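You operate a simulated robot arm through the tools that you are given. There is no shell and no other tool. Be economical: measure what you need, move in short steps, check, and stop when the job is done.

You are at the controls of a simulated robot arm. One attempt, no reset.

JOB
Label the brown carton by the order card; slide it to the stop.
Fine: roll the label down before the carton moves; put the hand roller back.

It is judged by the outcome, as a careful person would: the job done as asked, and still so three seconds after it is handed in. It fails if anything else is knocked over, pushed out of place, dropped, spilled or broken.

ROBOT AND FRAMES
A 7-joint arm with a two-finger parallel gripper, fixed in place. Base frame: the origin is at the foot of the arm, x ahead of it, y to its left, z up; the work surface is at about z = 0. Readings come in mm, degrees, newtons and seconds.
With the tool pointing down near the work surface it reaches from about 240 to 620 mm from the base axis. Its first joint turns from -66.0 to 66.0 degrees. Payload 2.6 kg.
Tool frame: the origin (TCP) lies between the finger pads and is the grasp point; the fingertips stand 30 mm ahead of it; z points along the fingers, y is the line along which they close. Largest opening 94 mm; finger width 28, thickness 10; the body of the gripper, 50 by 96 mm, starts 55 mm behind the TCP.
Orientation is that of the tool frame in the base frame, as a unit quaternion [x, y, z, w]. With the fingers straight down and closing along the base's y, the tool's x points along the base's -x, its y along +y and its z along -z.

CONTROLS
- The arm moves only by the tool drive_tool. Its argument "increments" is a list of rows, each a list of 7 numbers: the closure, from 0 (fully open) to 1 (shut), then the shift along the tool's x, y, z in units of 400 mm (1.0 is 400 mm), then the turn, a rotation vector about the tool's x, y, z in units of 60 degrees (1.0 is 60 degrees). In form: [[grip, dx, dy, dz, ax, ay, az], ...]. A call has 1 to 8 rows; each row is the pose to reach, as a shift and turn from the pose commanded when the call began, along the tool's axes at that moment. A call with a number of a shift or a turn outside -1 to 1 is refused whole. Each row takes 0.2 s and may step no farther than 50 mm and 8.6 degrees from the row before; otherwise, or with a gripper value out of range, the whole call is refused. A pose out of reach is approached as far as the arm can. The call stops where the force on the tool passes 90 N (or 10 N more than at its start, if that is more) or the arm is blocked; 0.2 s more then pass. The fingers move at their own pace (about 72 mm/s each) and stop on an object; they squeeze with about 25 N. The grip force told is the motor's: it shows also when the fingers shut on nothing. Time passes only in rows, and 0.2 s behind the last, so rows that repeat a pose let the fingers close. The reply holds the time, the measured pose of the TCP, the force on the tool along the base axes, the opening and the grip force, in the units named above and with some noise, with the torque about the TCP (base axes, N m) and any sound that the robot's microphone picked up.
- Cameras (640 x 400 px; columns grow to the right, rows downward): "scene" is fixed at [42.6, 453.2, 579.3]; the picture's right is [-0.65, -0.76, 0.00], its down [-0.33, 0.28, -0.90] and it looks along [0.69, -0.58, -0.44] (base axes); focal length 294 px, centre (320, 200). "wrist" rides on the gripper at [76, 14, -102] in the tool frame; the picture's right is [-0.18, 0.98, 0.00], its down [-0.75, -0.14, -0.64] and it looks along [-0.63, -0.12, 0.77] (tool axes); focal length 243 px, centre (320, 200). There is no depth. A picture from a camera that has moved, and an enlarged one, comes with that camera's place and axes in the base frame and with its lens. The place of the scene camera against the robot may be out by one fixed shift of up to 18 mm in any direction.
- camera(camera): a new picture of that camera. The clock stands still meanwhile.
- close_up(camera, box): a new picture of the part [left, top, right, bottom] of that camera's present view, enlarged. The clock stands still meanwhile.
- job_done(): hands the job in; it is judged then, once.

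Work in short steps. Places have to be worked out from the pictures, the camera data and where the tool is seen: move nearer, look again, correct. Check each grasp and each placing, and mend what went wrong. You have 120 turns and 76 pictures in all, those below and enlarged ones among them. Open the gripper and draw the arm clear of the work before you hand the job in, unless the task says otherwise; then end with one line.

The tools are called after ">>>" as a command line: name --pt "numbers of a row" for each row, then --argument value for the rest, lists and objects as JSON in quotes. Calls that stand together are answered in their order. drive_tool: Moves the arm, as the interface text tells. Its arguments: {"type":"object","properties":{"increments":{"type":"array","items":{"type":"array","items":{"type":"number"}}}},"required":["increments"]} The other tools are called the same way: camera (camera) takes a picture; close_up (camera, box) takes an enlarged picture of a part of a camera's view; job_done () hands the job in.

At the start:

```text
t: 0.0
tool_pos: [341.1, 119.5, 413.3]
tool_rot: [0.0, 1.0, 0.001, 0.0]
contact_force: [0.1, 0.1, -0.6]
wrist_torque: [0.02, 0.01, 0.02]
gripper_width: 94.1
grasp_force: 0.1
```

scene: 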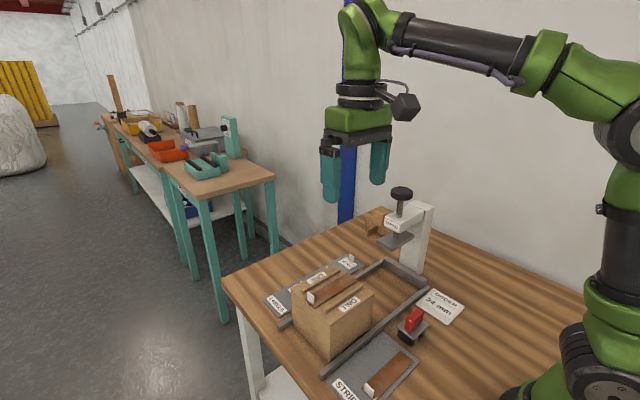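
wrist: 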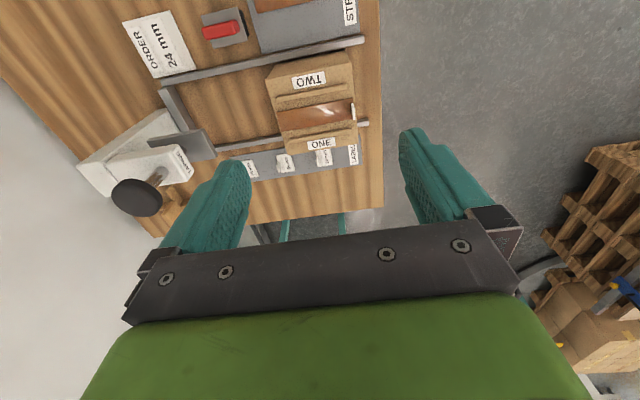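

The scene shows a carton between rails, labels, an order card, a roller and a strip dispenser. I will look closer at each before moving.

>>> close_up --camera "scene" --box '[220, 240, 400, 360]'

>>> close_up --camera "scene" --box '[320, 280, 480, 400]'

>>> close_up --camera "wrist" --box '[200, 0, 400, 180]'

>>> close_up --camera "scene" --box '[340, 170, 480, 290]'

```text
3.33 times, centred on (310, 300) of scene
camera zoom: at [42.6, 453.2, 579.3], right [-0.65, -0.76, 0.0], down [-0.33, 0.28, -0.9], along [0.69, -0.58, -0.44], focal length 979 px, centre (353, -133)
```

zoom: 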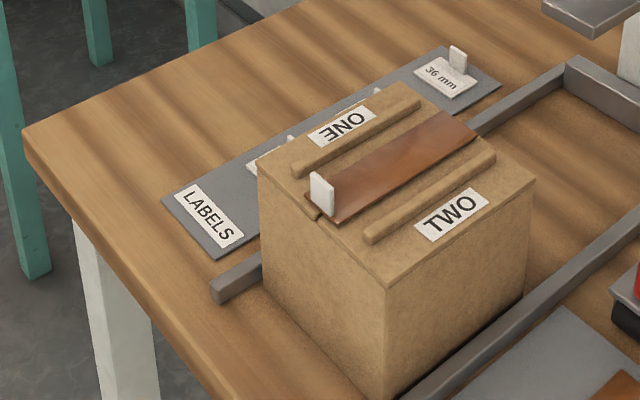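

```text
3.33 times, centred on (400, 340) of scene
camera zoom: at [42.6, 453.2, 579.3], right [-0.65, -0.76, 0.0], down [-0.33, 0.28, -0.9], along [0.69, -0.58, -0.44], focal length 979 px, centre (53, -267)
```

zoom: 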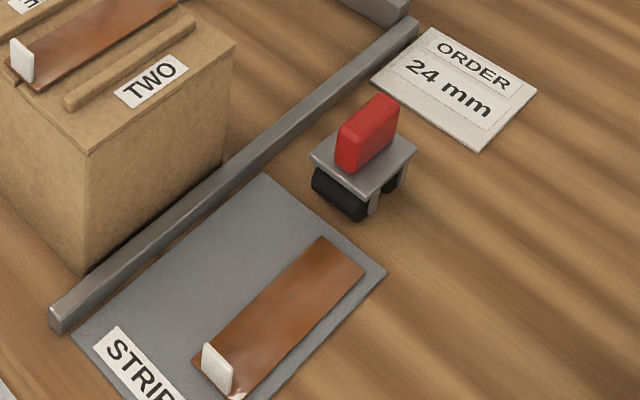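

```text
2.22 times, centred on (300, 90) of wrist
camera zoom: at [263.6, 134.5, 516.8], right [0.18, 0.98, 0.0], down [0.75, -0.14, 0.64], along [0.63, -0.12, -0.77], focal length 539 px, centre (364, 444)
```

zoom: 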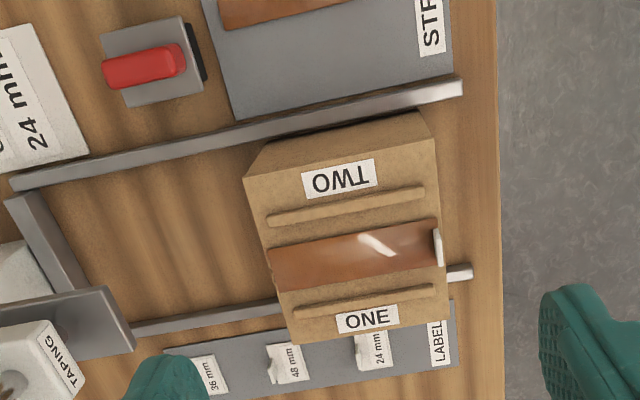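

```text
3.33 times, centred on (410, 230) of scene
camera zoom: at [42.6, 453.2, 579.3], right [-0.65, -0.76, 0.0], down [-0.33, 0.28, -0.9], along [0.69, -0.58, -0.44], focal length 979 px, centre (20, 100)
```

zoom: 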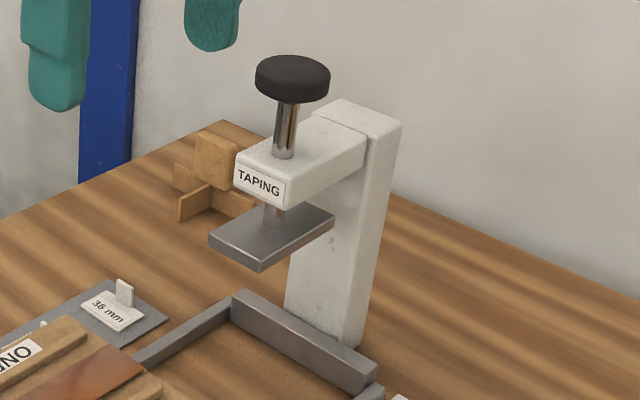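

I place the carton near (420, 97), the rails along y at x ≈ 335 and ~480, the stop at y ≈ -190, and the labels pad at x ≈ 550. I'll move to look from closer.

>>> drive_tool --pt "0 -0.0825 -0.017 0.07 0 0 0" --pt "0 -0.165 -0.033 0.14 0 0 0" --pt "0 -0.2475 -0.05 0.2075 0 0 0"

>>> camera --camera "wrist"

>>> close_up --camera "wrist" --box '[200, 20, 440, 170]'

```text
t: 0.8
tool_pos: [439.2, 100.3, 329.3]
tool_rot: [0.001, 1.0, 0.001, 0.0]
contact_force: [-0.2, -0.6, -0.4]
wrist_torque: [0.02, 0.01, 0.01]
gripper_width: 94.2
grasp_force: 0.0
```

```text
69 pictures are left
camera wrist: at [362.4, 113.6, 433.6], right [0.18, 0.98, 0.0], down [0.75, -0.14, 0.64], along [0.63, -0.12, -0.77], focal length 243 px, centre (320, 200)
```

wrist: 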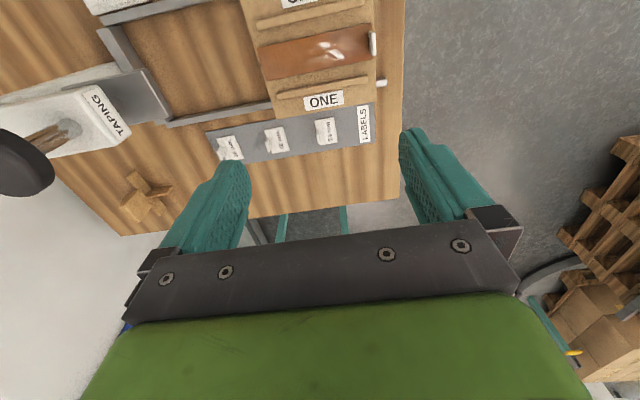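

```text
2.67 times, centred on (320, 95) of wrist
camera zoom: at [362.4, 113.6, 433.6], right [0.18, 0.98, 0.0], down [0.75, -0.14, 0.64], along [0.63, -0.12, -0.77], focal length 647 px, centre (320, 480)
```

zoom: 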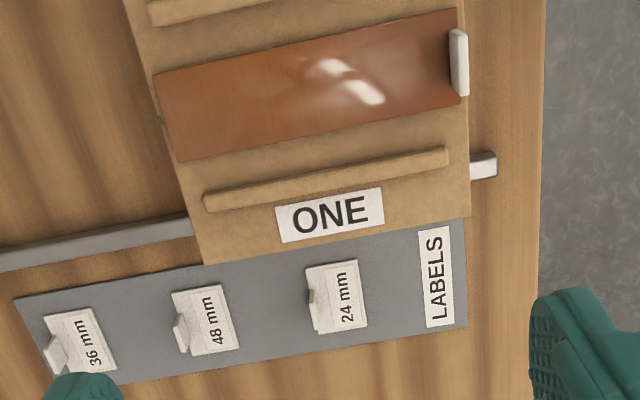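

The label stock reads 36, 48 and 24 mm, and the card asks for 24 mm. I need to find where on the carton a label belongs, so I'll zoom on the carton top and the other objects.

>>> close_up --camera "scene" --box '[285, 255, 381, 315]'

>>> close_up --camera "scene" --box '[390, 280, 470, 350]'

>>> close_up --camera "wrist" --box '[100, 150, 260, 250]'

```text
6.67 times, centred on (333, 285) of scene
camera zoom: at [42.6, 453.2, 579.3], right [-0.65, -0.76, 0.0], down [-0.33, 0.28, -0.9], along [0.69, -0.58, -0.44], focal length 1959 px, centre (233, -367)
```

zoom: 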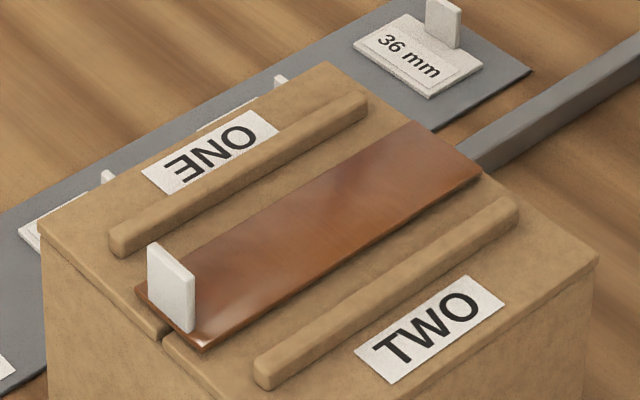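

```text
5.71 times, centred on (430, 315) of scene
camera zoom: at [42.6, 453.2, 579.3], right [-0.65, -0.76, 0.0], down [-0.33, 0.28, -0.9], along [0.69, -0.58, -0.44], focal length 1679 px, centre (-309, -457)
```

zoom: 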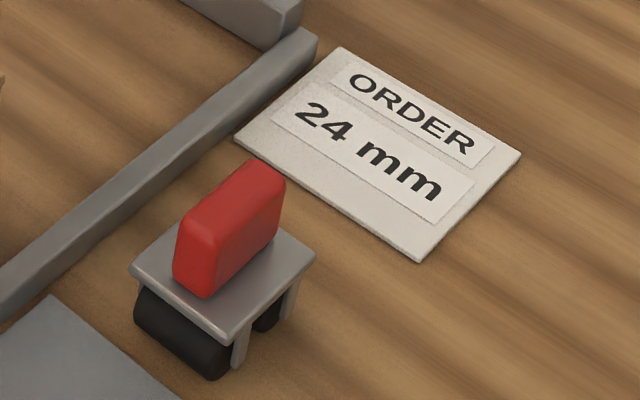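

```text
4.00 times, centred on (180, 200) of wrist
camera zoom: at [362.4, 113.6, 433.6], right [0.18, 0.98, 0.0], down [0.75, -0.14, 0.64], along [0.63, -0.12, -0.77], focal length 970 px, centre (880, 200)
```

zoom: 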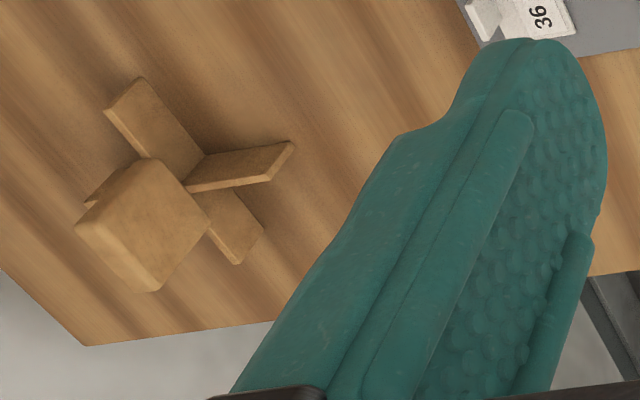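

The carton top works out to z ≈ 100, spanning x 346–484 and y 32–168, with the press plate's underside near 128. That leaves clearance when it slides. The 24 mm label's tab is near (541, 74), so I'll move above it and look again with the gripper half open.

>>> drive_tool --pt "0.3 -0.1 -0.02 0 0 0 0" --pt "0.5 -0.2 -0.05 0.02 0 0 0" --pt "0.5 -0.255 -0.0657 0.12 0 0 0" --pt "0.5 -0.255 -0.0657 0.24 0 0 0" --pt "0.5 -0.255 -0.0657 0.36 0 0 0" --pt "0.5 -0.255 -0.0657 0.45 0 0 0"

>>> camera --camera "wrist"

>>> close_up --camera "wrist" --box '[240, 60, 400, 160]'

>>> close_up --camera "scene" --box '[260, 220, 400, 320]'

```text
t: 2.2
tool_pos: [541.7, 74.1, 152.5]
tool_rot: [0.001, 1.0, 0.0, 0.0]
contact_force: [0.5, 0.5, 0.2]
wrist_torque: [0.02, 0.0, -0.01]
gripper_width: 47.0
grasp_force: 0.1
```

```text
64 pictures are left
camera wrist: at [464.9, 87.2, 255.4], right [0.18, 0.98, 0.0], down [0.75, -0.14, 0.64], along [0.63, -0.12, -0.77], focal length 243 px, centre (320, 200)
```

wrist: 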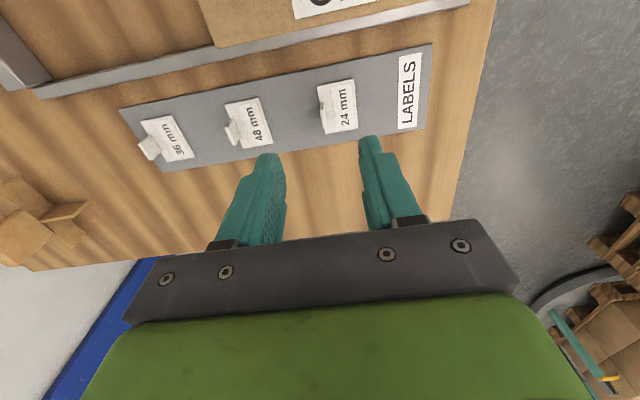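

```text
4.00 times, centred on (320, 110) of wrist
camera zoom: at [464.9, 87.2, 255.4], right [0.18, 0.98, 0.0], down [0.75, -0.14, 0.64], along [0.63, -0.12, -0.77], focal length 970 px, centre (320, 560)
```

zoom: 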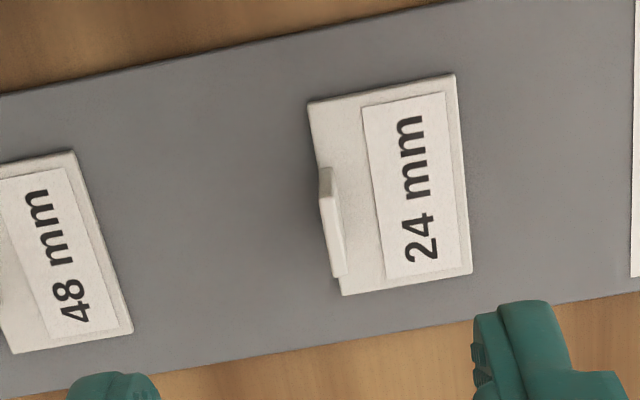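

```text
4.00 times, centred on (330, 270) of scene
camera zoom: at [42.6, 453.2, 579.3], right [-0.65, -0.76, 0.0], down [-0.33, 0.28, -0.9], along [0.69, -0.58, -0.44], focal length 1175 px, centre (280, -80)
```

zoom: 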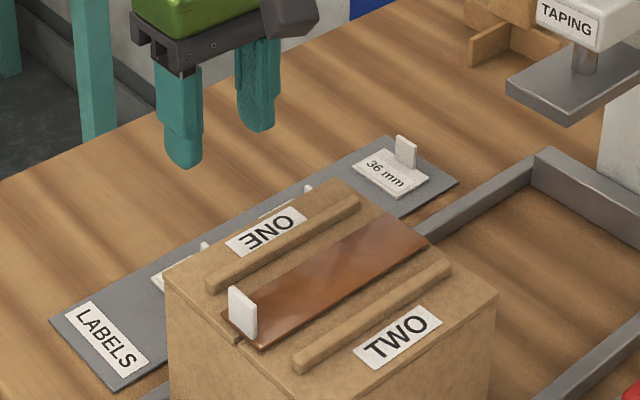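

The 24 mm label spans about x 529–578 and y 71–107, with its upright tab at (553, 72.5) on the -y edge. I'll descend with a narrowed opening and stop just above it.

>>> drive_tool --pt "0.6 -0.0283 -0.003 0.06 0 0 0" --pt "0.6 -0.0283 -0.003 0.14 0 0 0" --pt "0.6 -0.0283 -0.003 0.21 0 0 0" --pt "0.6 -0.0283 -0.003 0.235 0 0 0"

>>> close_up --camera "wrist" --box '[200, 20, 440, 170]'

>>> close_up --camera "scene" --box '[250, 200, 370, 300]'

```text
t: 3.2
tool_pos: [552.8, 70.2, 55.4]
tool_rot: [0.0, 1.0, 0.0, 0.0]
contact_force: [-0.1, 1.1, 0.0]
wrist_torque: [-0.01, 0.02, 0.0]
gripper_width: 37.5
grasp_force: 0.1
```

```text
2.67 times, centred on (320, 95) of wrist
camera zoom: at [475.1, 84.5, 159.1], right [0.18, 0.98, 0.0], down [0.75, -0.14, 0.64], along [0.63, -0.12, -0.77], focal length 647 px, centre (320, 480)
```

zoom: 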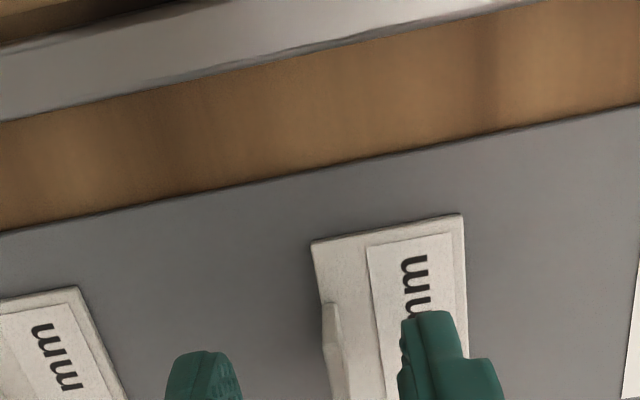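

```text
4.00 times, centred on (310, 250) of scene
camera zoom: at [42.6, 453.2, 579.3], right [-0.65, -0.76, 0.0], down [-0.33, 0.28, -0.9], along [0.69, -0.58, -0.44], focal length 1175 px, centre (360, 0)
```

zoom: 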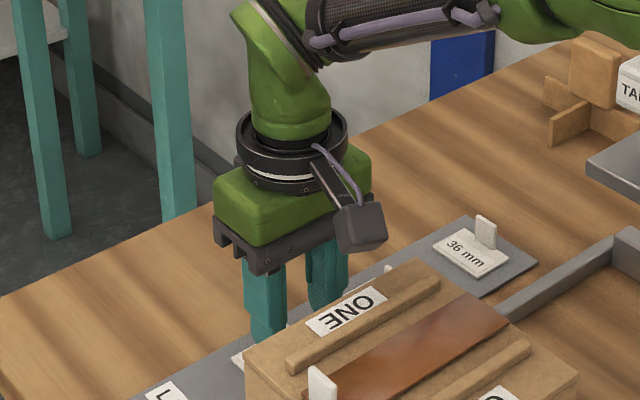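

The tab sits between the fingers at y ≈ 73. I'll drop to TCP z ≈ 39 and close on it.

>>> drive_tool --pt "0.6 0 0.006 0.02 0 0 0" --pt "0.6 0 0.006 0.04 0 0 0" --pt "0.8 0 0.006 0.04 0 0 0" --pt "1 0 0.006 0.04 0 0 0" --pt "1 0 0.006 0.04 0 0 0" --pt "1 0 0.006 0.04 0 0 0"

>>> close_up --camera "wrist" --box '[200, 20, 440, 170]'

```text
t: 4.6
tool_pos: [550.7, 75.7, 39.9]
tool_rot: [0.0, 1.0, 0.0, 0.0]
contact_force: [-0.6, 0.2, -0.6]
wrist_torque: [0.01, 0.02, 0.03]
gripper_width: 0.1
grasp_force: 25.4
```

```text
2.67 times, centred on (320, 95) of wrist
camera zoom: at [475.2, 89.1, 143.3], right [0.18, 0.98, 0.0], down [0.75, -0.14, 0.64], along [0.63, -0.12, -0.77], focal length 647 px, centre (320, 480)
```

zoom: 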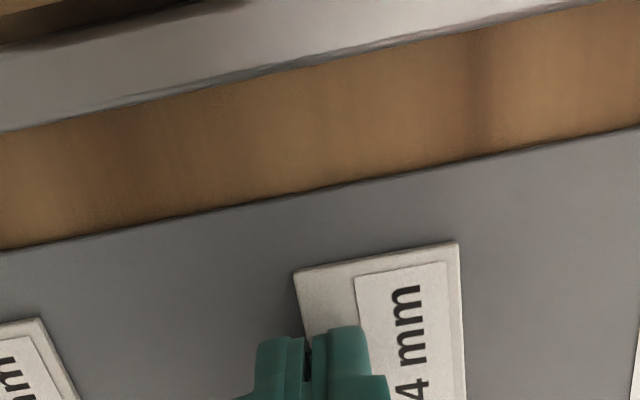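

The opening reads 0.1 mm, which may mean I missed the tab or that it is very thin. I'll lift slightly and look.

>>> drive_tool --pt "1 0 0 -0.05 0 0 0" --pt "1 0 0 -0.1 0 0 0"

>>> close_up --camera "wrist" --box '[240, 60, 400, 160]'

```text
t: 5.2
tool_pos: [552.0, 74.5, 80.0]
tool_rot: [0.0, 1.0, -0.001, 0.0]
contact_force: [0.1, 1.3, 0.0]
wrist_torque: [0.0, -0.02, 0.0]
gripper_width: 0.2
grasp_force: 25.1
```

```text
4.00 times, centred on (320, 110) of wrist
camera zoom: at [475.5, 88.8, 182.1], right [0.18, 0.98, 0.0], down [0.75, -0.14, 0.64], along [0.63, -0.12, -0.77], focal length 970 px, centre (320, 560)
```

zoom: 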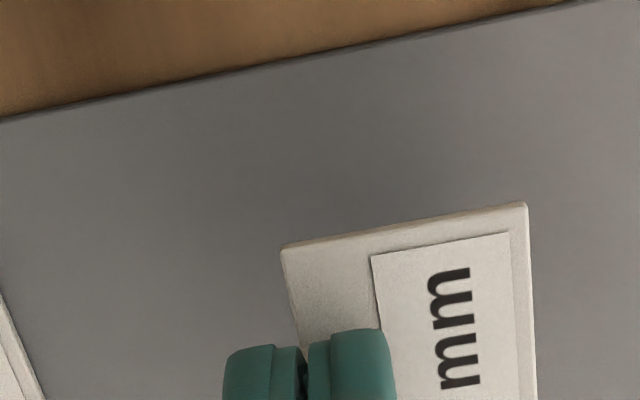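

The label's image has grown, so it was lifted: the tab is very thin and it is held. I'll raise it and carry it over the carton.

>>> drive_tool --pt "1 0 0 -0.11 0 0 0" --pt "1 0 0 -0.22 0 0 0" --pt "1 0 0 -0.325 0 0 0" --pt "1 0.1 0.003 -0.325 0 0 0" --pt "1 0.2 0.006 -0.325 0 0 0" --pt "1 0.3 0.009 -0.325 0 0 0" --pt "1 0.3475 0.011 -0.325 0 0 0" --pt "1 0.3475 0.011 -0.325 0 0 0"

>>> camera --camera "wrist"

>>> close_up --camera "scene" --box '[270, 190, 400, 320]'

```text
t: 7.0
tool_pos: [412.6, 81.5, 209.7]
tool_rot: [0.001, 1.0, -0.001, -0.001]
contact_force: [-0.3, 0.3, -0.2]
wrist_torque: [0.01, 0.0, 0.01]
gripper_width: 0.0
grasp_force: 25.1
```

```text
57 pictures are left
camera wrist: at [335.6, 95.6, 311.9], right [0.18, 0.98, 0.0], down [0.75, -0.14, 0.64], along [0.63, -0.12, -0.77], focal length 243 px, centre (320, 200)
```

wrist: 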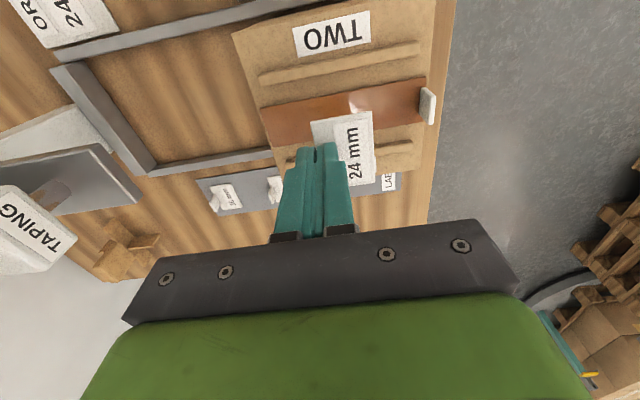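

```text
3.08 times, centred on (335, 255) of scene
camera zoom: at [42.6, 453.2, 579.3], right [-0.65, -0.76, 0.0], down [-0.33, 0.28, -0.9], along [0.69, -0.58, -0.44], focal length 904 px, centre (274, 31)
```

zoom: 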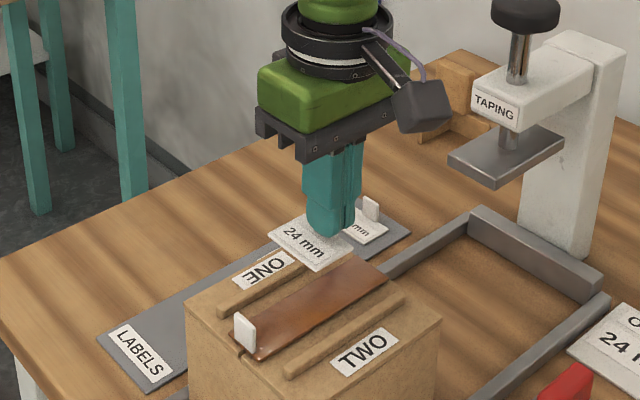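

The label hangs level. I'll zoom in to measure the strip and ridge positions before lowering.

>>> close_up --camera "wrist" --box '[220, 10, 460, 190]'

```text
2.22 times, centred on (340, 100) of wrist
camera zoom: at [335.6, 95.6, 311.9], right [0.18, 0.98, 0.0], down [0.75, -0.14, 0.64], along [0.63, -0.12, -0.77], focal length 539 px, centre (276, 422)
```

zoom: 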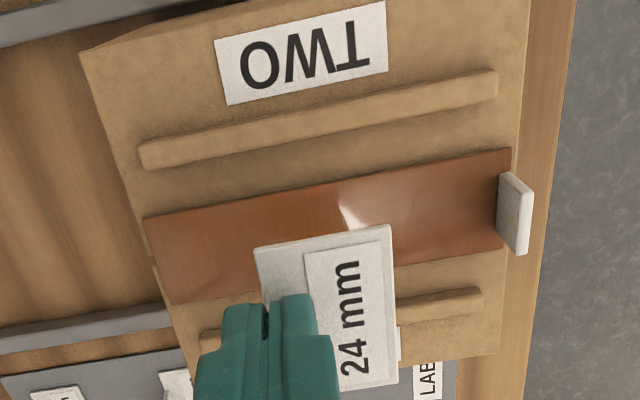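

The strip is centred at x ≈ 417 and the ridges' inner edges are at 383 and 449. The label is centred at (414, 97), so I'll shift it +2 mm in x and lower most of the way.

>>> drive_tool --pt "1 -0.005 0 0.06 0 0 0" --pt "1 -0.005 0 0.12 0 0 0" --pt "1 -0.005 0 0.15 0 0 0" --pt "1 -0.005 0 0.15 0 0 0"

>>> close_up --camera "wrist" --box '[220, 10, 460, 190]'

>>> close_up --camera "scene" --box '[285, 235, 385, 315]'

```text
t: 8.0
tool_pos: [416.4, 81.9, 153.9]
tool_rot: [0.0, 1.0, 0.002, 0.005]
contact_force: [-13.7, -5.2, 46.5]
wrist_torque: [0.13, -0.24, 0.15]
gripper_width: 1.7
grasp_force: 24.9
```

```text
2.22 times, centred on (340, 100) of wrist
camera zoom: at [339.6, 95.9, 256.3], right [0.18, 0.98, 0.0], down [0.75, -0.14, 0.65], along [0.64, -0.12, -0.76], focal length 539 px, centre (276, 422)
```

zoom: 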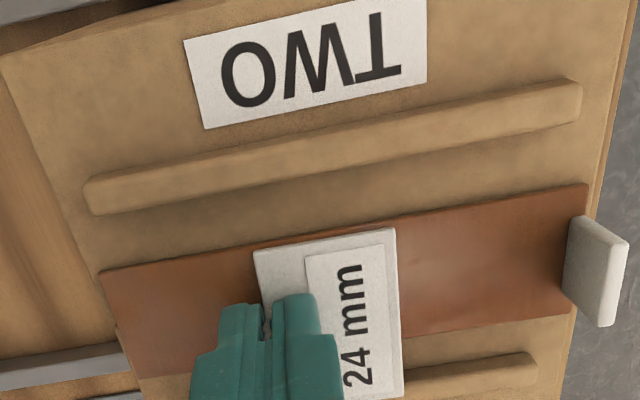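

```text
5.00 times, centred on (335, 275) of scene
camera zoom: at [42.3, 453.1, 579.4], right [-0.65, -0.76, 0.0], down [-0.33, 0.28, -0.9], along [0.69, -0.58, -0.44], focal length 1469 px, centre (245, -175)
```

zoom: 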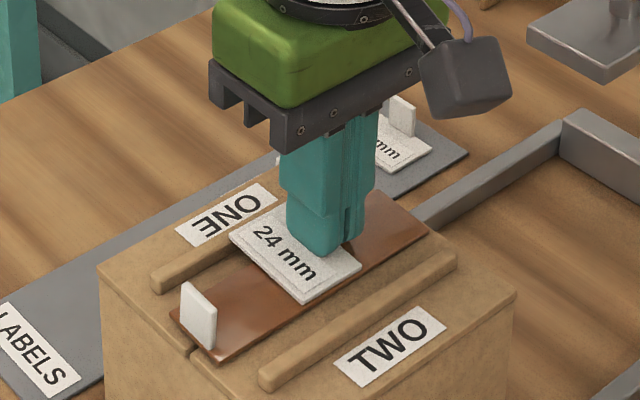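

Contact came early (46 N at z = 154). Triangulating from the two wrist views puts the carton top at ≈ 114 and the ridge gap centre at x ≈ 411, so the label is catching ridge ONE. I'll lift and shift back.

>>> drive_tool --pt "1 0 0 -0.03 0 0 0" --pt "1 0.005 0 -0.04 0 0 0" --pt "1 0.0125 0 -0.04 0 0 0" --pt "1 0.0125 0 -0.04 0 0 0"

>>> close_up --camera "wrist" --box '[220, 10, 460, 190]'

>>> close_up --camera "scene" --box '[285, 235, 385, 315]'

```text
t: 9.0
tool_pos: [410.8, 81.4, 165.0]
tool_rot: [0.0, 1.0, 0.001, -0.001]
contact_force: [0.3, -0.6, -3.4]
wrist_torque: [-0.06, -0.05, 0.02]
gripper_width: 1.2
grasp_force: 25.1
```

```text
2.22 times, centred on (340, 100) of wrist
camera zoom: at [333.8, 94.5, 268.5], right [0.18, 0.98, 0.0], down [0.75, -0.14, 0.64], along [0.63, -0.12, -0.77], focal length 539 px, centre (276, 422)
```

zoom: 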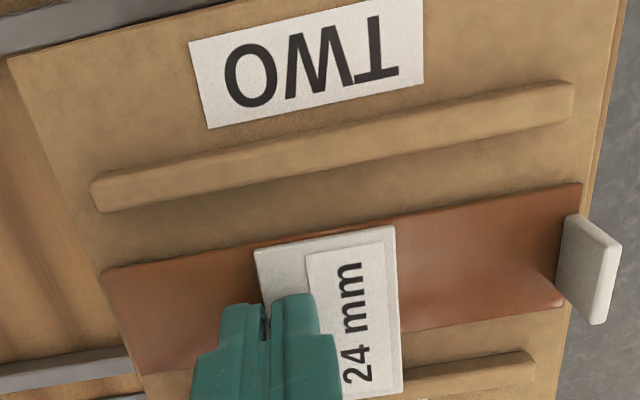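

```text
5.00 times, centred on (335, 275) of scene
camera zoom: at [42.6, 453.2, 579.3], right [-0.65, -0.76, 0.0], down [-0.33, 0.28, -0.9], along [0.69, -0.58, -0.44], focal length 1469 px, centre (245, -175)
```

zoom: 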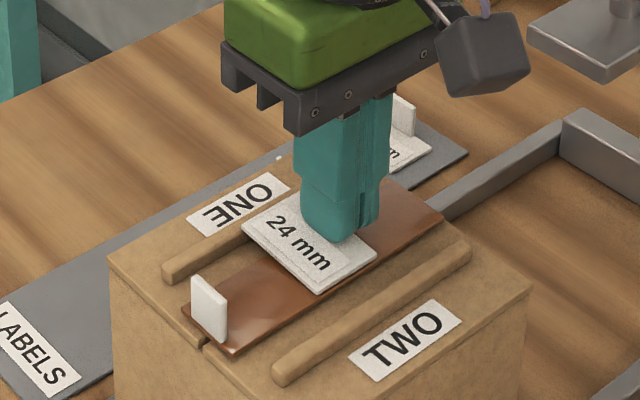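

Comparing scene views, the carton itself has lifted about 11 mm with the label: the label's adhesive stuck on contact. I'll shift back +x to where it stood and set the carton down gently.

>>> drive_tool --pt "1 -0.0065 0 0 0 0 0" --pt "1 -0.0125 0 0 0 0 0" --pt "1 -0.0125 0 0.012 0 0 0" --pt "1 -0.0125 0 0.022 0 0 0" --pt "1 -0.0125 0 0.026 0 0 0" --pt "1 -0.0125 0 0.026 0 0 0"

>>> close_up --camera "scene" --box '[285, 235, 385, 315]'

```text
t: 10.4
tool_pos: [415.9, 79.7, 156.3]
tool_rot: [0.0, 1.0, 0.0, 0.0]
contact_force: [-1.2, -2.0, 8.5]
wrist_torque: [-0.04, -0.17, 0.0]
gripper_width: 1.2
grasp_force: 24.9
```

```text
5.00 times, centred on (335, 275) of scene
camera zoom: at [42.5, 453.2, 579.3], right [-0.65, -0.76, 0.0], down [-0.33, 0.28, -0.9], along [0.69, -0.58, -0.44], focal length 1469 px, centre (245, -175)
```

zoom: 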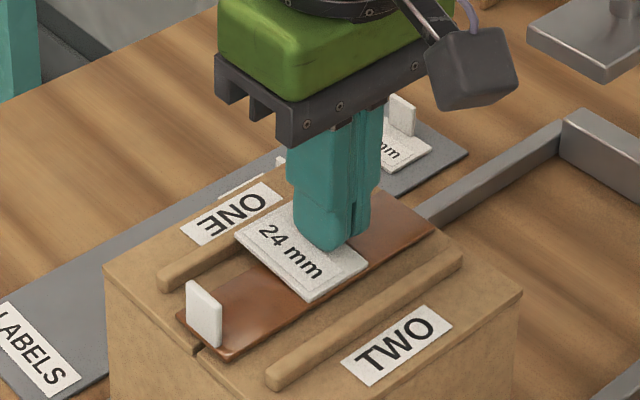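

Contact is 8.5 N and the carton is within about 2 mm of its original spot. I'll open the fingers a little to release the tab, rise and inspect.

>>> drive_tool --pt "0.9 0 0 0 0 0 0" --pt "0.8 0 0 0 0 0 0" --pt "0.75 0 0 0 0 0 0" --pt "0.75 0 0 -0.03 0 0 0" --pt "0.75 0 0 -0.08 0 0 0" --pt "0.75 0 0 -0.16 0 0 0"

>>> close_up --camera "scene" --box '[285, 235, 385, 315]'

>>> close_up --camera "wrist" --box '[220, 10, 460, 190]'

```text
t: 11.8
tool_pos: [416.4, 78.8, 221.7]
tool_rot: [0.0, 1.0, 0.0, -0.001]
contact_force: [-0.1, -0.4, -0.9]
wrist_torque: [0.01, -0.03, -0.01]
gripper_width: 23.3
grasp_force: 0.1
```

```text
5.00 times, centred on (335, 275) of scene
camera zoom: at [42.6, 453.2, 579.3], right [-0.65, -0.76, 0.0], down [-0.33, 0.28, -0.9], along [0.69, -0.58, -0.44], focal length 1469 px, centre (245, -175)
```

zoom: 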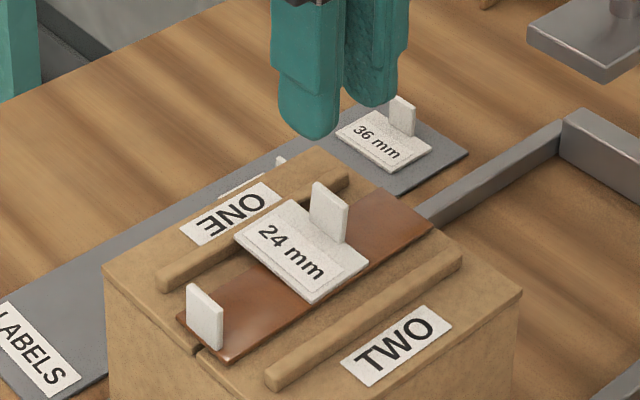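

```text
2.22 times, centred on (340, 100) of wrist
camera zoom: at [339.3, 92.2, 324.7], right [0.18, 0.98, 0.0], down [0.75, -0.14, 0.64], along [0.63, -0.12, -0.77], focal length 539 px, centre (276, 422)
```

zoom: 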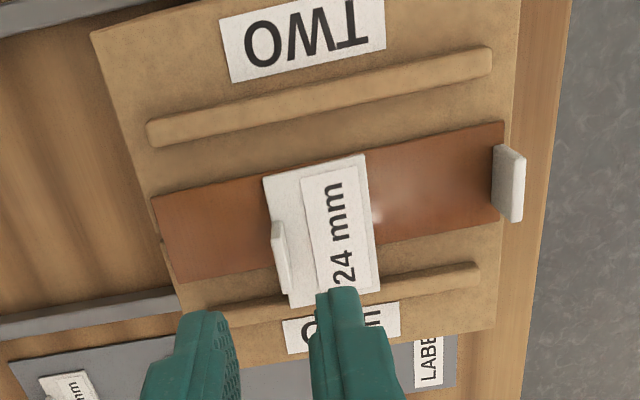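

The carton is back at its place within about a pixel. The label's +x end looks to overlap ridge ONE, so I'll zoom in to judge the fit.

>>> close_up --camera "wrist" --box '[300, 70, 380, 130]'

>>> close_up --camera "scene" --box '[305, 260, 355, 300]'

```text
6.67 times, centred on (340, 100) of wrist
camera zoom: at [339.3, 92.2, 324.7], right [0.18, 0.98, 0.0], down [0.75, -0.14, 0.64], along [0.63, -0.12, -0.77], focal length 1618 px, centre (187, 867)
```

zoom: 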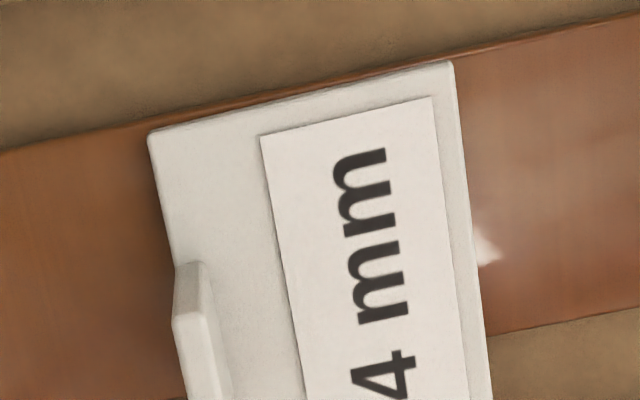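

```text
10.00 times, centred on (330, 280) of scene
camera zoom: at [42.6, 453.2, 579.3], right [-0.65, -0.76, 0.0], down [-0.33, 0.28, -0.9], along [0.69, -0.58, -0.44], focal length 2938 px, centre (220, -600)
```

zoom: 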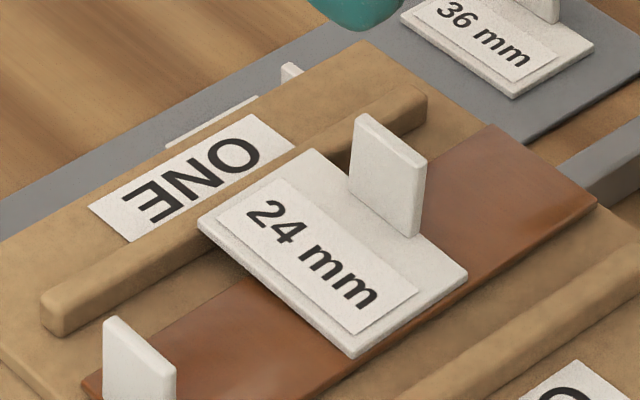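

The label lies on the strip, clear of the ONE/TWO text, with its +x edge against ridge ONE. It is firmly tacked, so I'll leave it and press it down with the roller. Next I'll turn the gripper about the vertical while moving toward the roller.

>>> drive_tool --pt "0.4 0 0 -0.1 0 0 0.125" --pt "0.2 0.04 -0.02 -0.12 0 0 0.25" --pt "0 0.08 -0.05 -0.12 0 0 0.375" --pt "0 0.12 -0.08 -0.12 0 0 0.5" --pt "0 0.16 -0.11 -0.12 0 0 0.625" --pt "0 0.2 -0.14 -0.12 0 0 0.75" --pt "0 0.24 -0.17 -0.12 0 0 0.875" --pt "0 0.29 -0.1975 -0.12 0 0 1"

```text
t: 13.6
tool_pos: [300.9, 0.3, 267.6]
tool_rot: [0.501, 0.865, 0.0, -0.001]
contact_force: [-0.5, -0.2, 0.4]
wrist_torque: [0.0, 0.0, -0.03]
gripper_width: 94.0
grasp_force: 0.1
```

The turn goes the right way, with the camera swinging to +y. I'll finish the remaining 30° and look at the roller.

>>> drive_tool --pt "0 0 0 0 0 0 0.125" --pt "0 0 0 0 0 0 0.25" --pt "0 0 0 0 0 0 0.375" --pt "0 0 0 0 0 0 0.5" --pt "0 0 0 0 0 0 0.5"

>>> camera --camera "wrist"

```text
t: 14.8
tool_pos: [298.9, -0.8, 267.9]
tool_rot: [0.708, 0.706, 0.0, 0.0]
contact_force: [0.2, 0.1, 0.8]
wrist_torque: [0.01, -0.02, -0.02]
gripper_width: 94.0
grasp_force: 0.1
```

```text
45 pictures are left
camera wrist: at [313.1, 75.9, 371.3], right [0.98, -0.19, 0.0], down [-0.14, -0.75, 0.64], along [-0.12, -0.63, -0.77], focal length 243 px, centre (320, 200)
```

wrist: 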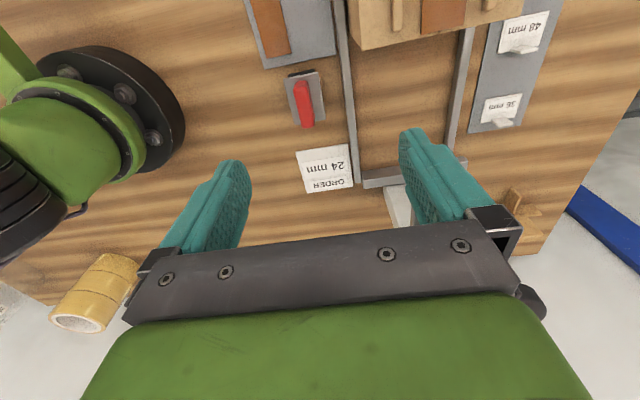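

The roller is in view at around (274, -22). I'll zoom for its geometry.

>>> close_up --camera "wrist" --box '[265, 60, 345, 140]'

>>> close_up --camera "scene" --box '[385, 295, 445, 355]'

```text
5.00 times, centred on (305, 100) of wrist
camera zoom: at [313.1, 75.9, 371.3], right [0.98, -0.19, 0.0], down [-0.14, -0.75, 0.64], along [-0.12, -0.63, -0.77], focal length 1213 px, centre (395, 700)
```

zoom: 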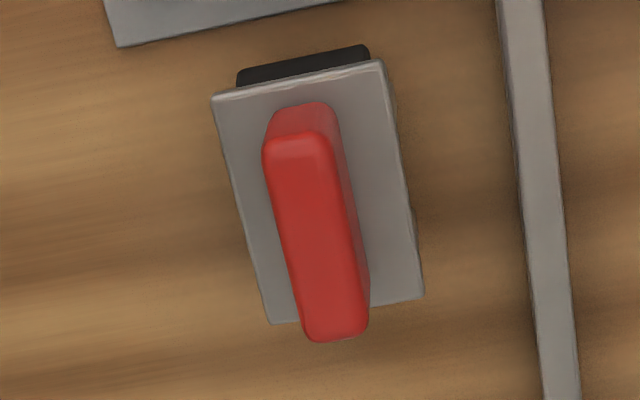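

```text
6.67 times, centred on (415, 325) of scene
camera zoom: at [42.6, 453.2, 579.3], right [-0.65, -0.76, 0.0], down [-0.33, 0.28, -0.9], along [0.69, -0.58, -0.44], focal length 1959 px, centre (-313, -633)
```

zoom: 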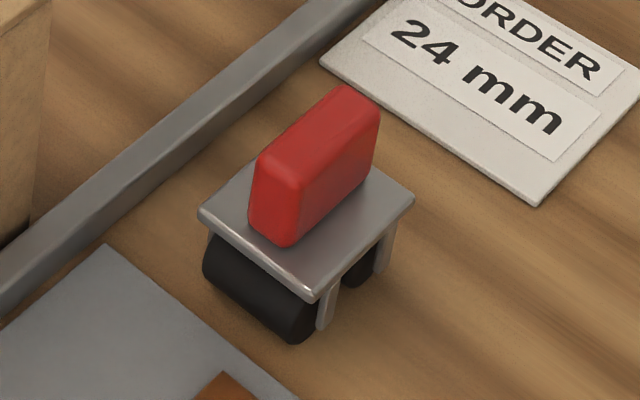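

The roller's plate spans about x 251–295 and y -58 to 4, and its red handle is centred at (273, -29) with its top at z ≈ 62. I'll descend over the handle with the fingers straddling it in x.

>>> drive_tool --pt "0 -0.0705 -0.065 0.05 0 0 0" --pt "0.3 -0.0705 -0.065 0.15 0 0 0" --pt "0.4 -0.0705 -0.065 0.25 0 0 0" --pt "0.4 -0.0705 -0.065 0.35 0 0 0" --pt "0.4 -0.0705 -0.065 0.4 0 0 0"

>>> camera --camera "wrist"

>>> close_up --camera "scene" --box '[370, 265, 470, 345]'

```text
t: 16.0
tool_pos: [271.6, -25.5, 106.9]
tool_rot: [0.707, 0.707, 0.0, 0.001]
contact_force: [0.2, -0.7, -0.1]
wrist_torque: [0.02, 0.01, 0.0]
gripper_width: 56.4
grasp_force: 0.1
```

```text
42 pictures are left
camera wrist: at [285.7, 49.7, 209.6], right [0.98, -0.18, 0.0], down [-0.14, -0.75, 0.64], along [-0.12, -0.63, -0.77], focal length 243 px, centre (320, 200)
```

wrist: 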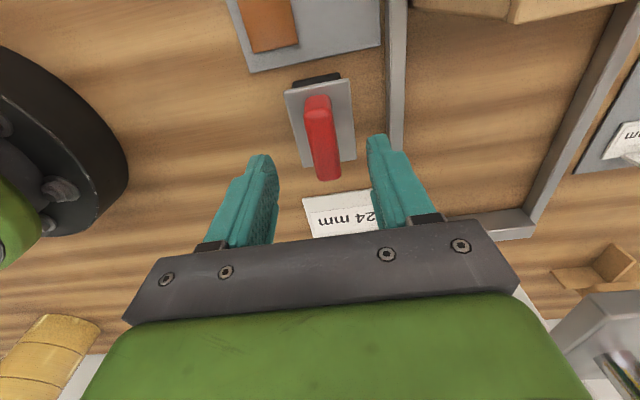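

```text
5.00 times, centred on (420, 305) of scene
camera zoom: at [42.6, 453.2, 579.3], right [-0.65, -0.76, 0.0], down [-0.33, 0.28, -0.9], along [0.69, -0.58, -0.44], focal length 1469 px, centre (-180, -325)
```

zoom: 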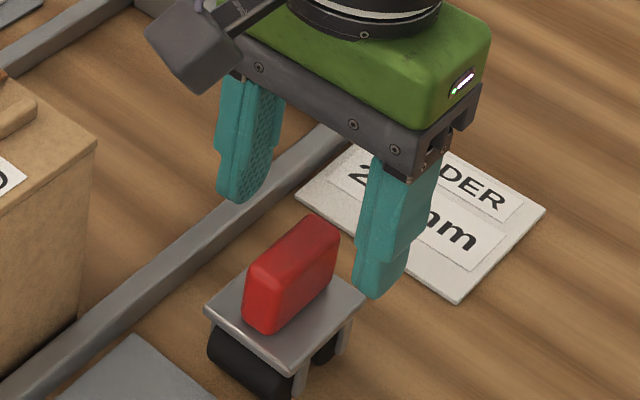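

The handle is between the fingers and centred near (272.5, -27). I'll descend to TCP z ≈ 67 and close.

>>> drive_tool --pt "0.4 -0.003 0.002 0.05 0 0 0" --pt "0.4 -0.003 0.002 0.1 0 0 0" --pt "0.6 -0.003 0.002 0.1 0 0 0" --pt "0.8 -0.003 0.002 0.1 0 0 0" --pt "1 -0.003 0.002 0.1 0 0 0" --pt "1 -0.003 0.002 0.1 0 0 0"

```text
t: 17.4
tool_pos: [274.7, -29.3, 68.1]
tool_rot: [0.707, 0.707, 0.0, 0.0]
contact_force: [0.0, -0.4, -0.4]
wrist_torque: [-0.04, -0.03, -0.01]
gripper_width: 22.2
grasp_force: 25.2
```

Gripped at 22 mm, with the roller's home at TCP ≈ (274, -29, 68). I'll lift and check from the side.

>>> drive_tool --pt "1 0 0 -0.05 0 0 0" --pt "1 0 0 -0.15 0 0 0" --pt "1 0 0 -0.25 0 0 0" --pt "1 0 0 -0.35 0 0 0" --pt "1 0 0 -0.43 0 0 0" --pt "1 0 0 -0.43 0 0 0"

>>> close_up --camera "scene" --box '[370, 200, 470, 280]'

```text
t: 18.8
tool_pos: [275.2, -28.8, 242.7]
tool_rot: [0.707, 0.707, -0.001, 0.0]
contact_force: [0.1, 0.0, -2.7]
wrist_torque: [-0.01, 0.02, -0.01]
gripper_width: 22.0
grasp_force: 24.9
```

```text
5.00 times, centred on (420, 240) of scene
camera zoom: at [42.6, 453.2, 579.3], right [-0.65, -0.76, 0.0], down [-0.33, 0.28, -0.9], along [0.69, -0.58, -0.44], focal length 1469 px, centre (-180, 0)
```

zoom: 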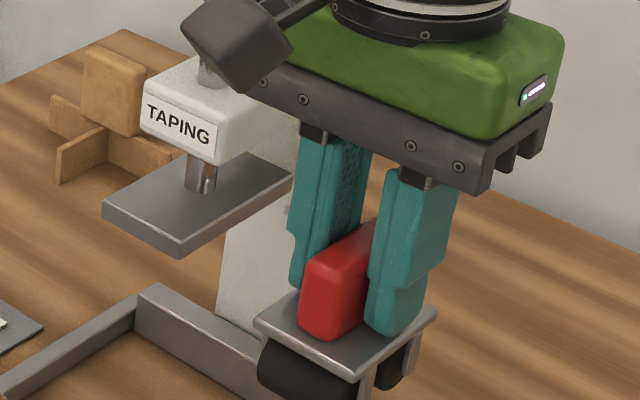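

The roller is held level. I'll take a closer view of its underside to judge clearance over the label tab.

>>> close_up --camera "scene" --box '[400, 250, 450, 290]'

```text
10.00 times, centred on (425, 270) of scene
camera zoom: at [42.6, 453.2, 579.3], right [-0.65, -0.76, 0.0], down [-0.33, 0.28, -0.9], along [0.69, -0.58, -0.44], focal length 2938 px, centre (-730, -500)
```

zoom: 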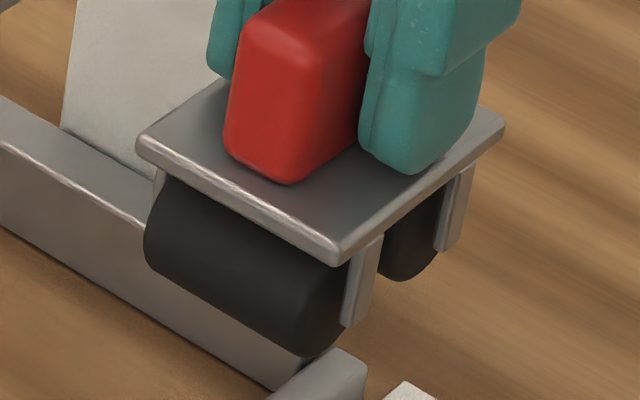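

The roller has two wheels about 20 mm in diameter, set near the plate's ends. I'll carry it over the label at height and re-measure there, keeping its -y wheel on the +y side of the tab.

>>> drive_tool --pt "1 0.074 0.0685 0 0 0 0" --pt "1 0.148 0.137 0 0 0 0" --pt "1 0.222 0.2055 0 0 0 0" --pt "1 0.296 0.274 0 0 0 0" --pt "1 0.37 0.3425 0 0 0 0" --pt "1 0.37 0.3425 0 0 0 0"

>>> camera --camera "wrist"

>>> close_up --camera "scene" --box '[270, 210, 400, 320]'

```text
t: 20.2
tool_pos: [410.6, 118.7, 239.9]
tool_rot: [0.707, 0.707, 0.0, 0.0]
contact_force: [-0.3, 0.7, -1.6]
wrist_torque: [-0.02, -0.03, 0.0]
gripper_width: 22.2
grasp_force: 24.9
```

```text
38 pictures are left
camera wrist: at [423.3, 195.8, 343.2], right [0.98, -0.18, 0.0], down [-0.14, -0.75, 0.64], along [-0.12, -0.63, -0.77], focal length 243 px, centre (320, 200)
```

wrist: 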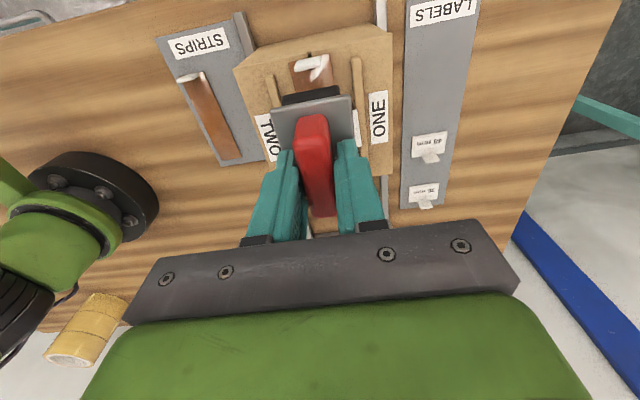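

```text
3.64 times, centred on (335, 265) of scene
camera zoom: at [42.6, 453.2, 579.3], right [-0.65, -0.76, 0.0], down [-0.33, 0.28, -0.9], along [0.69, -0.58, -0.44], focal length 1068 px, centre (266, -36)
```

zoom: 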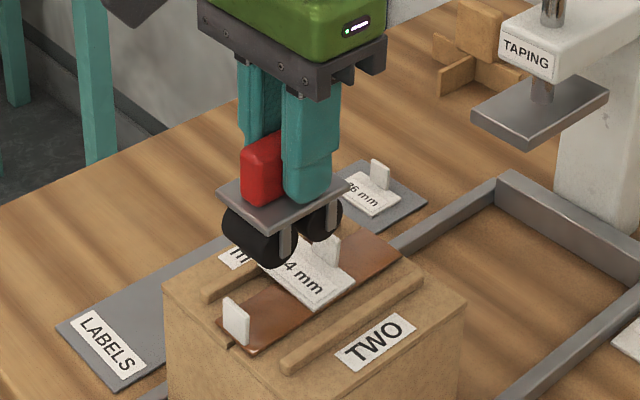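

The roller is hovering about 50 mm above. I'll lower it 33 mm and check clearance to both tabs.

>>> drive_tool --pt "1 0 0.003 0.04 0 0 0" --pt "1 0 0.003 0.0825 0 0 0" --pt "1 0 0.003 0.0825 0 0 0"

>>> close_up --camera "scene" --box '[290, 230, 370, 310]'

>>> close_up --camera "wrist" --box '[220, 10, 420, 180]'

```text
t: 21.0
tool_pos: [410.6, 118.2, 205.3]
tool_rot: [0.707, 0.707, 0.0, 0.0]
contact_force: [-0.9, -0.4, -0.8]
wrist_torque: [0.01, 0.02, 0.02]
gripper_width: 22.2
grasp_force: 24.9
```

```text
5.00 times, centred on (330, 270) of scene
camera zoom: at [42.6, 453.2, 579.3], right [-0.65, -0.76, 0.0], down [-0.33, 0.28, -0.9], along [0.69, -0.58, -0.44], focal length 1469 px, centre (270, -150)
```

zoom: 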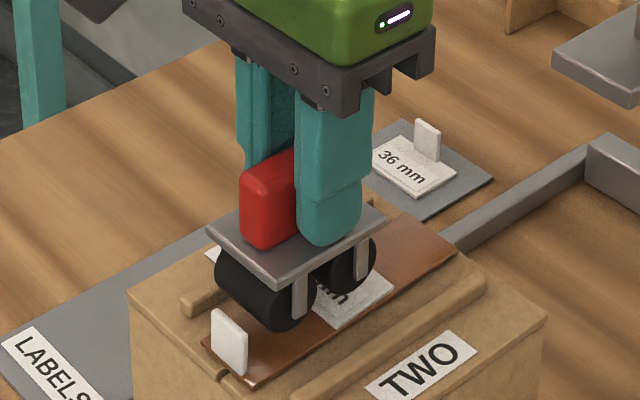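

```text
2.35 times, centred on (320, 95) of wrist
camera zoom: at [423.9, 193.7, 308.7], right [0.98, -0.18, 0.0], down [-0.14, -0.75, 0.64], along [-0.12, -0.63, -0.77], focal length 571 px, centre (320, 447)
```

zoom: 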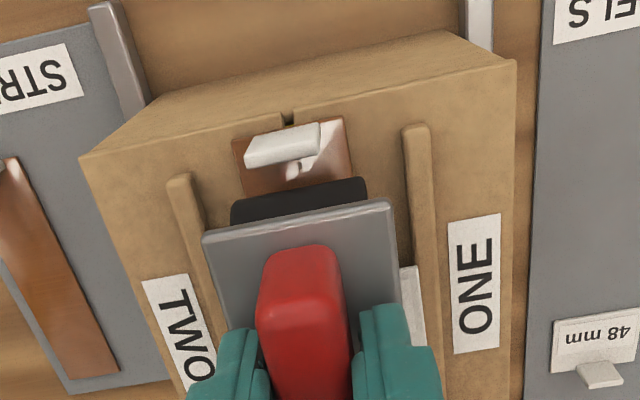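

The wheels span x ≈ 390–428 between the ridges, with the rear wheel above mid-label at y ≈ 100. The front wheel is just short of the strip's tab. I'll nudge +4 mm in x and lower in small steps until it makes contact.

>>> drive_tool --pt "1 0 0.01 0 0 0 0" --pt "1 0 0.01 0.02 0 0 0" --pt "1 0 0.01 0.035 0 0 0" --pt "1 0 0.01 0.035 0 0 0"

>>> close_up --camera "scene" --box '[290, 230, 370, 310]'

```text
t: 22.0
tool_pos: [414.7, 118.1, 193.3]
tool_rot: [0.707, 0.707, 0.002, 0.0]
contact_force: [-4.9, -0.1, 17.2]
wrist_torque: [-0.23, -0.04, -0.06]
gripper_width: 22.1
grasp_force: 24.6
```

```text
5.00 times, centred on (330, 270) of scene
camera zoom: at [42.5, 453.1, 579.3], right [-0.65, -0.76, 0.0], down [-0.33, 0.28, -0.9], along [0.69, -0.58, -0.44], focal length 1469 px, centre (270, -150)
```

zoom: 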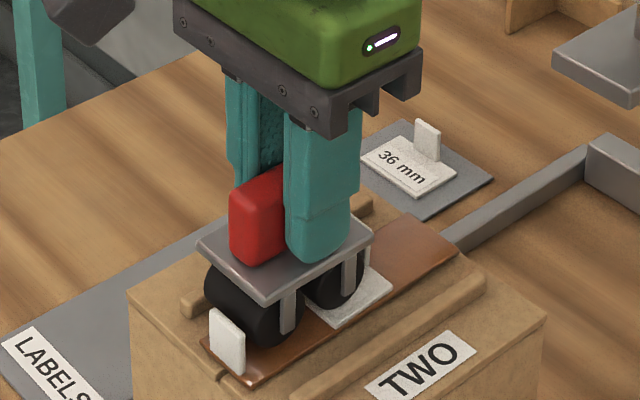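

Contact at 17 N, with the torque showing the load on the rear wheel over the label. Now I'll roll gently toward the tab, then back.

>>> drive_tool --pt "1 -0.005 0 0 0 0 0" --pt "1 -0.01 0 0 0 0 0" --pt "1 -0.015 0 0 0 0 0" --pt "1 -0.015 0 0 0 0 0"

>>> close_up --camera "scene" --box '[300, 240, 364, 304]'

```text
t: 23.0
tool_pos: [416.6, 111.7, 194.6]
tool_rot: [0.707, 0.707, 0.0, 0.0]
contact_force: [-1.0, -0.1, 12.1]
wrist_torque: [-0.18, -0.19, -0.03]
gripper_width: 22.3
grasp_force: 24.9
```

```text
6.25 times, centred on (332, 272) of scene
camera zoom: at [42.5, 453.1, 579.3], right [-0.65, -0.76, 0.0], down [-0.33, 0.28, -0.9], along [0.69, -0.58, -0.44], focal length 1836 px, centre (245, -250)
```

zoom: 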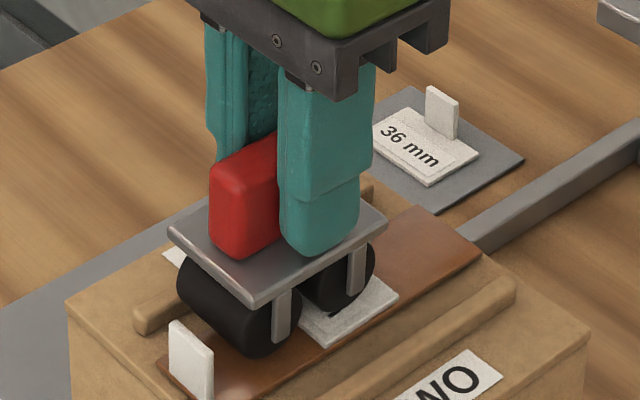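

Rolling smoothly with no side force. I'll continue a little further toward the tab, then sweep back to +y past the label's edge as far as the strip tab allows.

>>> drive_tool --pt "1 -0.005 0 0.003 0 0 0" --pt "1 -0.01 0 0.003 0 0 0" --pt "1 -0.014 0 0.003 0 0 0" --pt "1 -0.014 0 0.003 0 0 0"

```text
t: 24.0
tool_pos: [417.2, 109.4, 192.3]
tool_rot: [0.706, 0.708, 0.003, 0.0]
contact_force: [-1.7, 8.6, 23.0]
wrist_torque: [0.12, -0.34, 0.05]
gripper_width: 22.3
grasp_force: 24.8
```

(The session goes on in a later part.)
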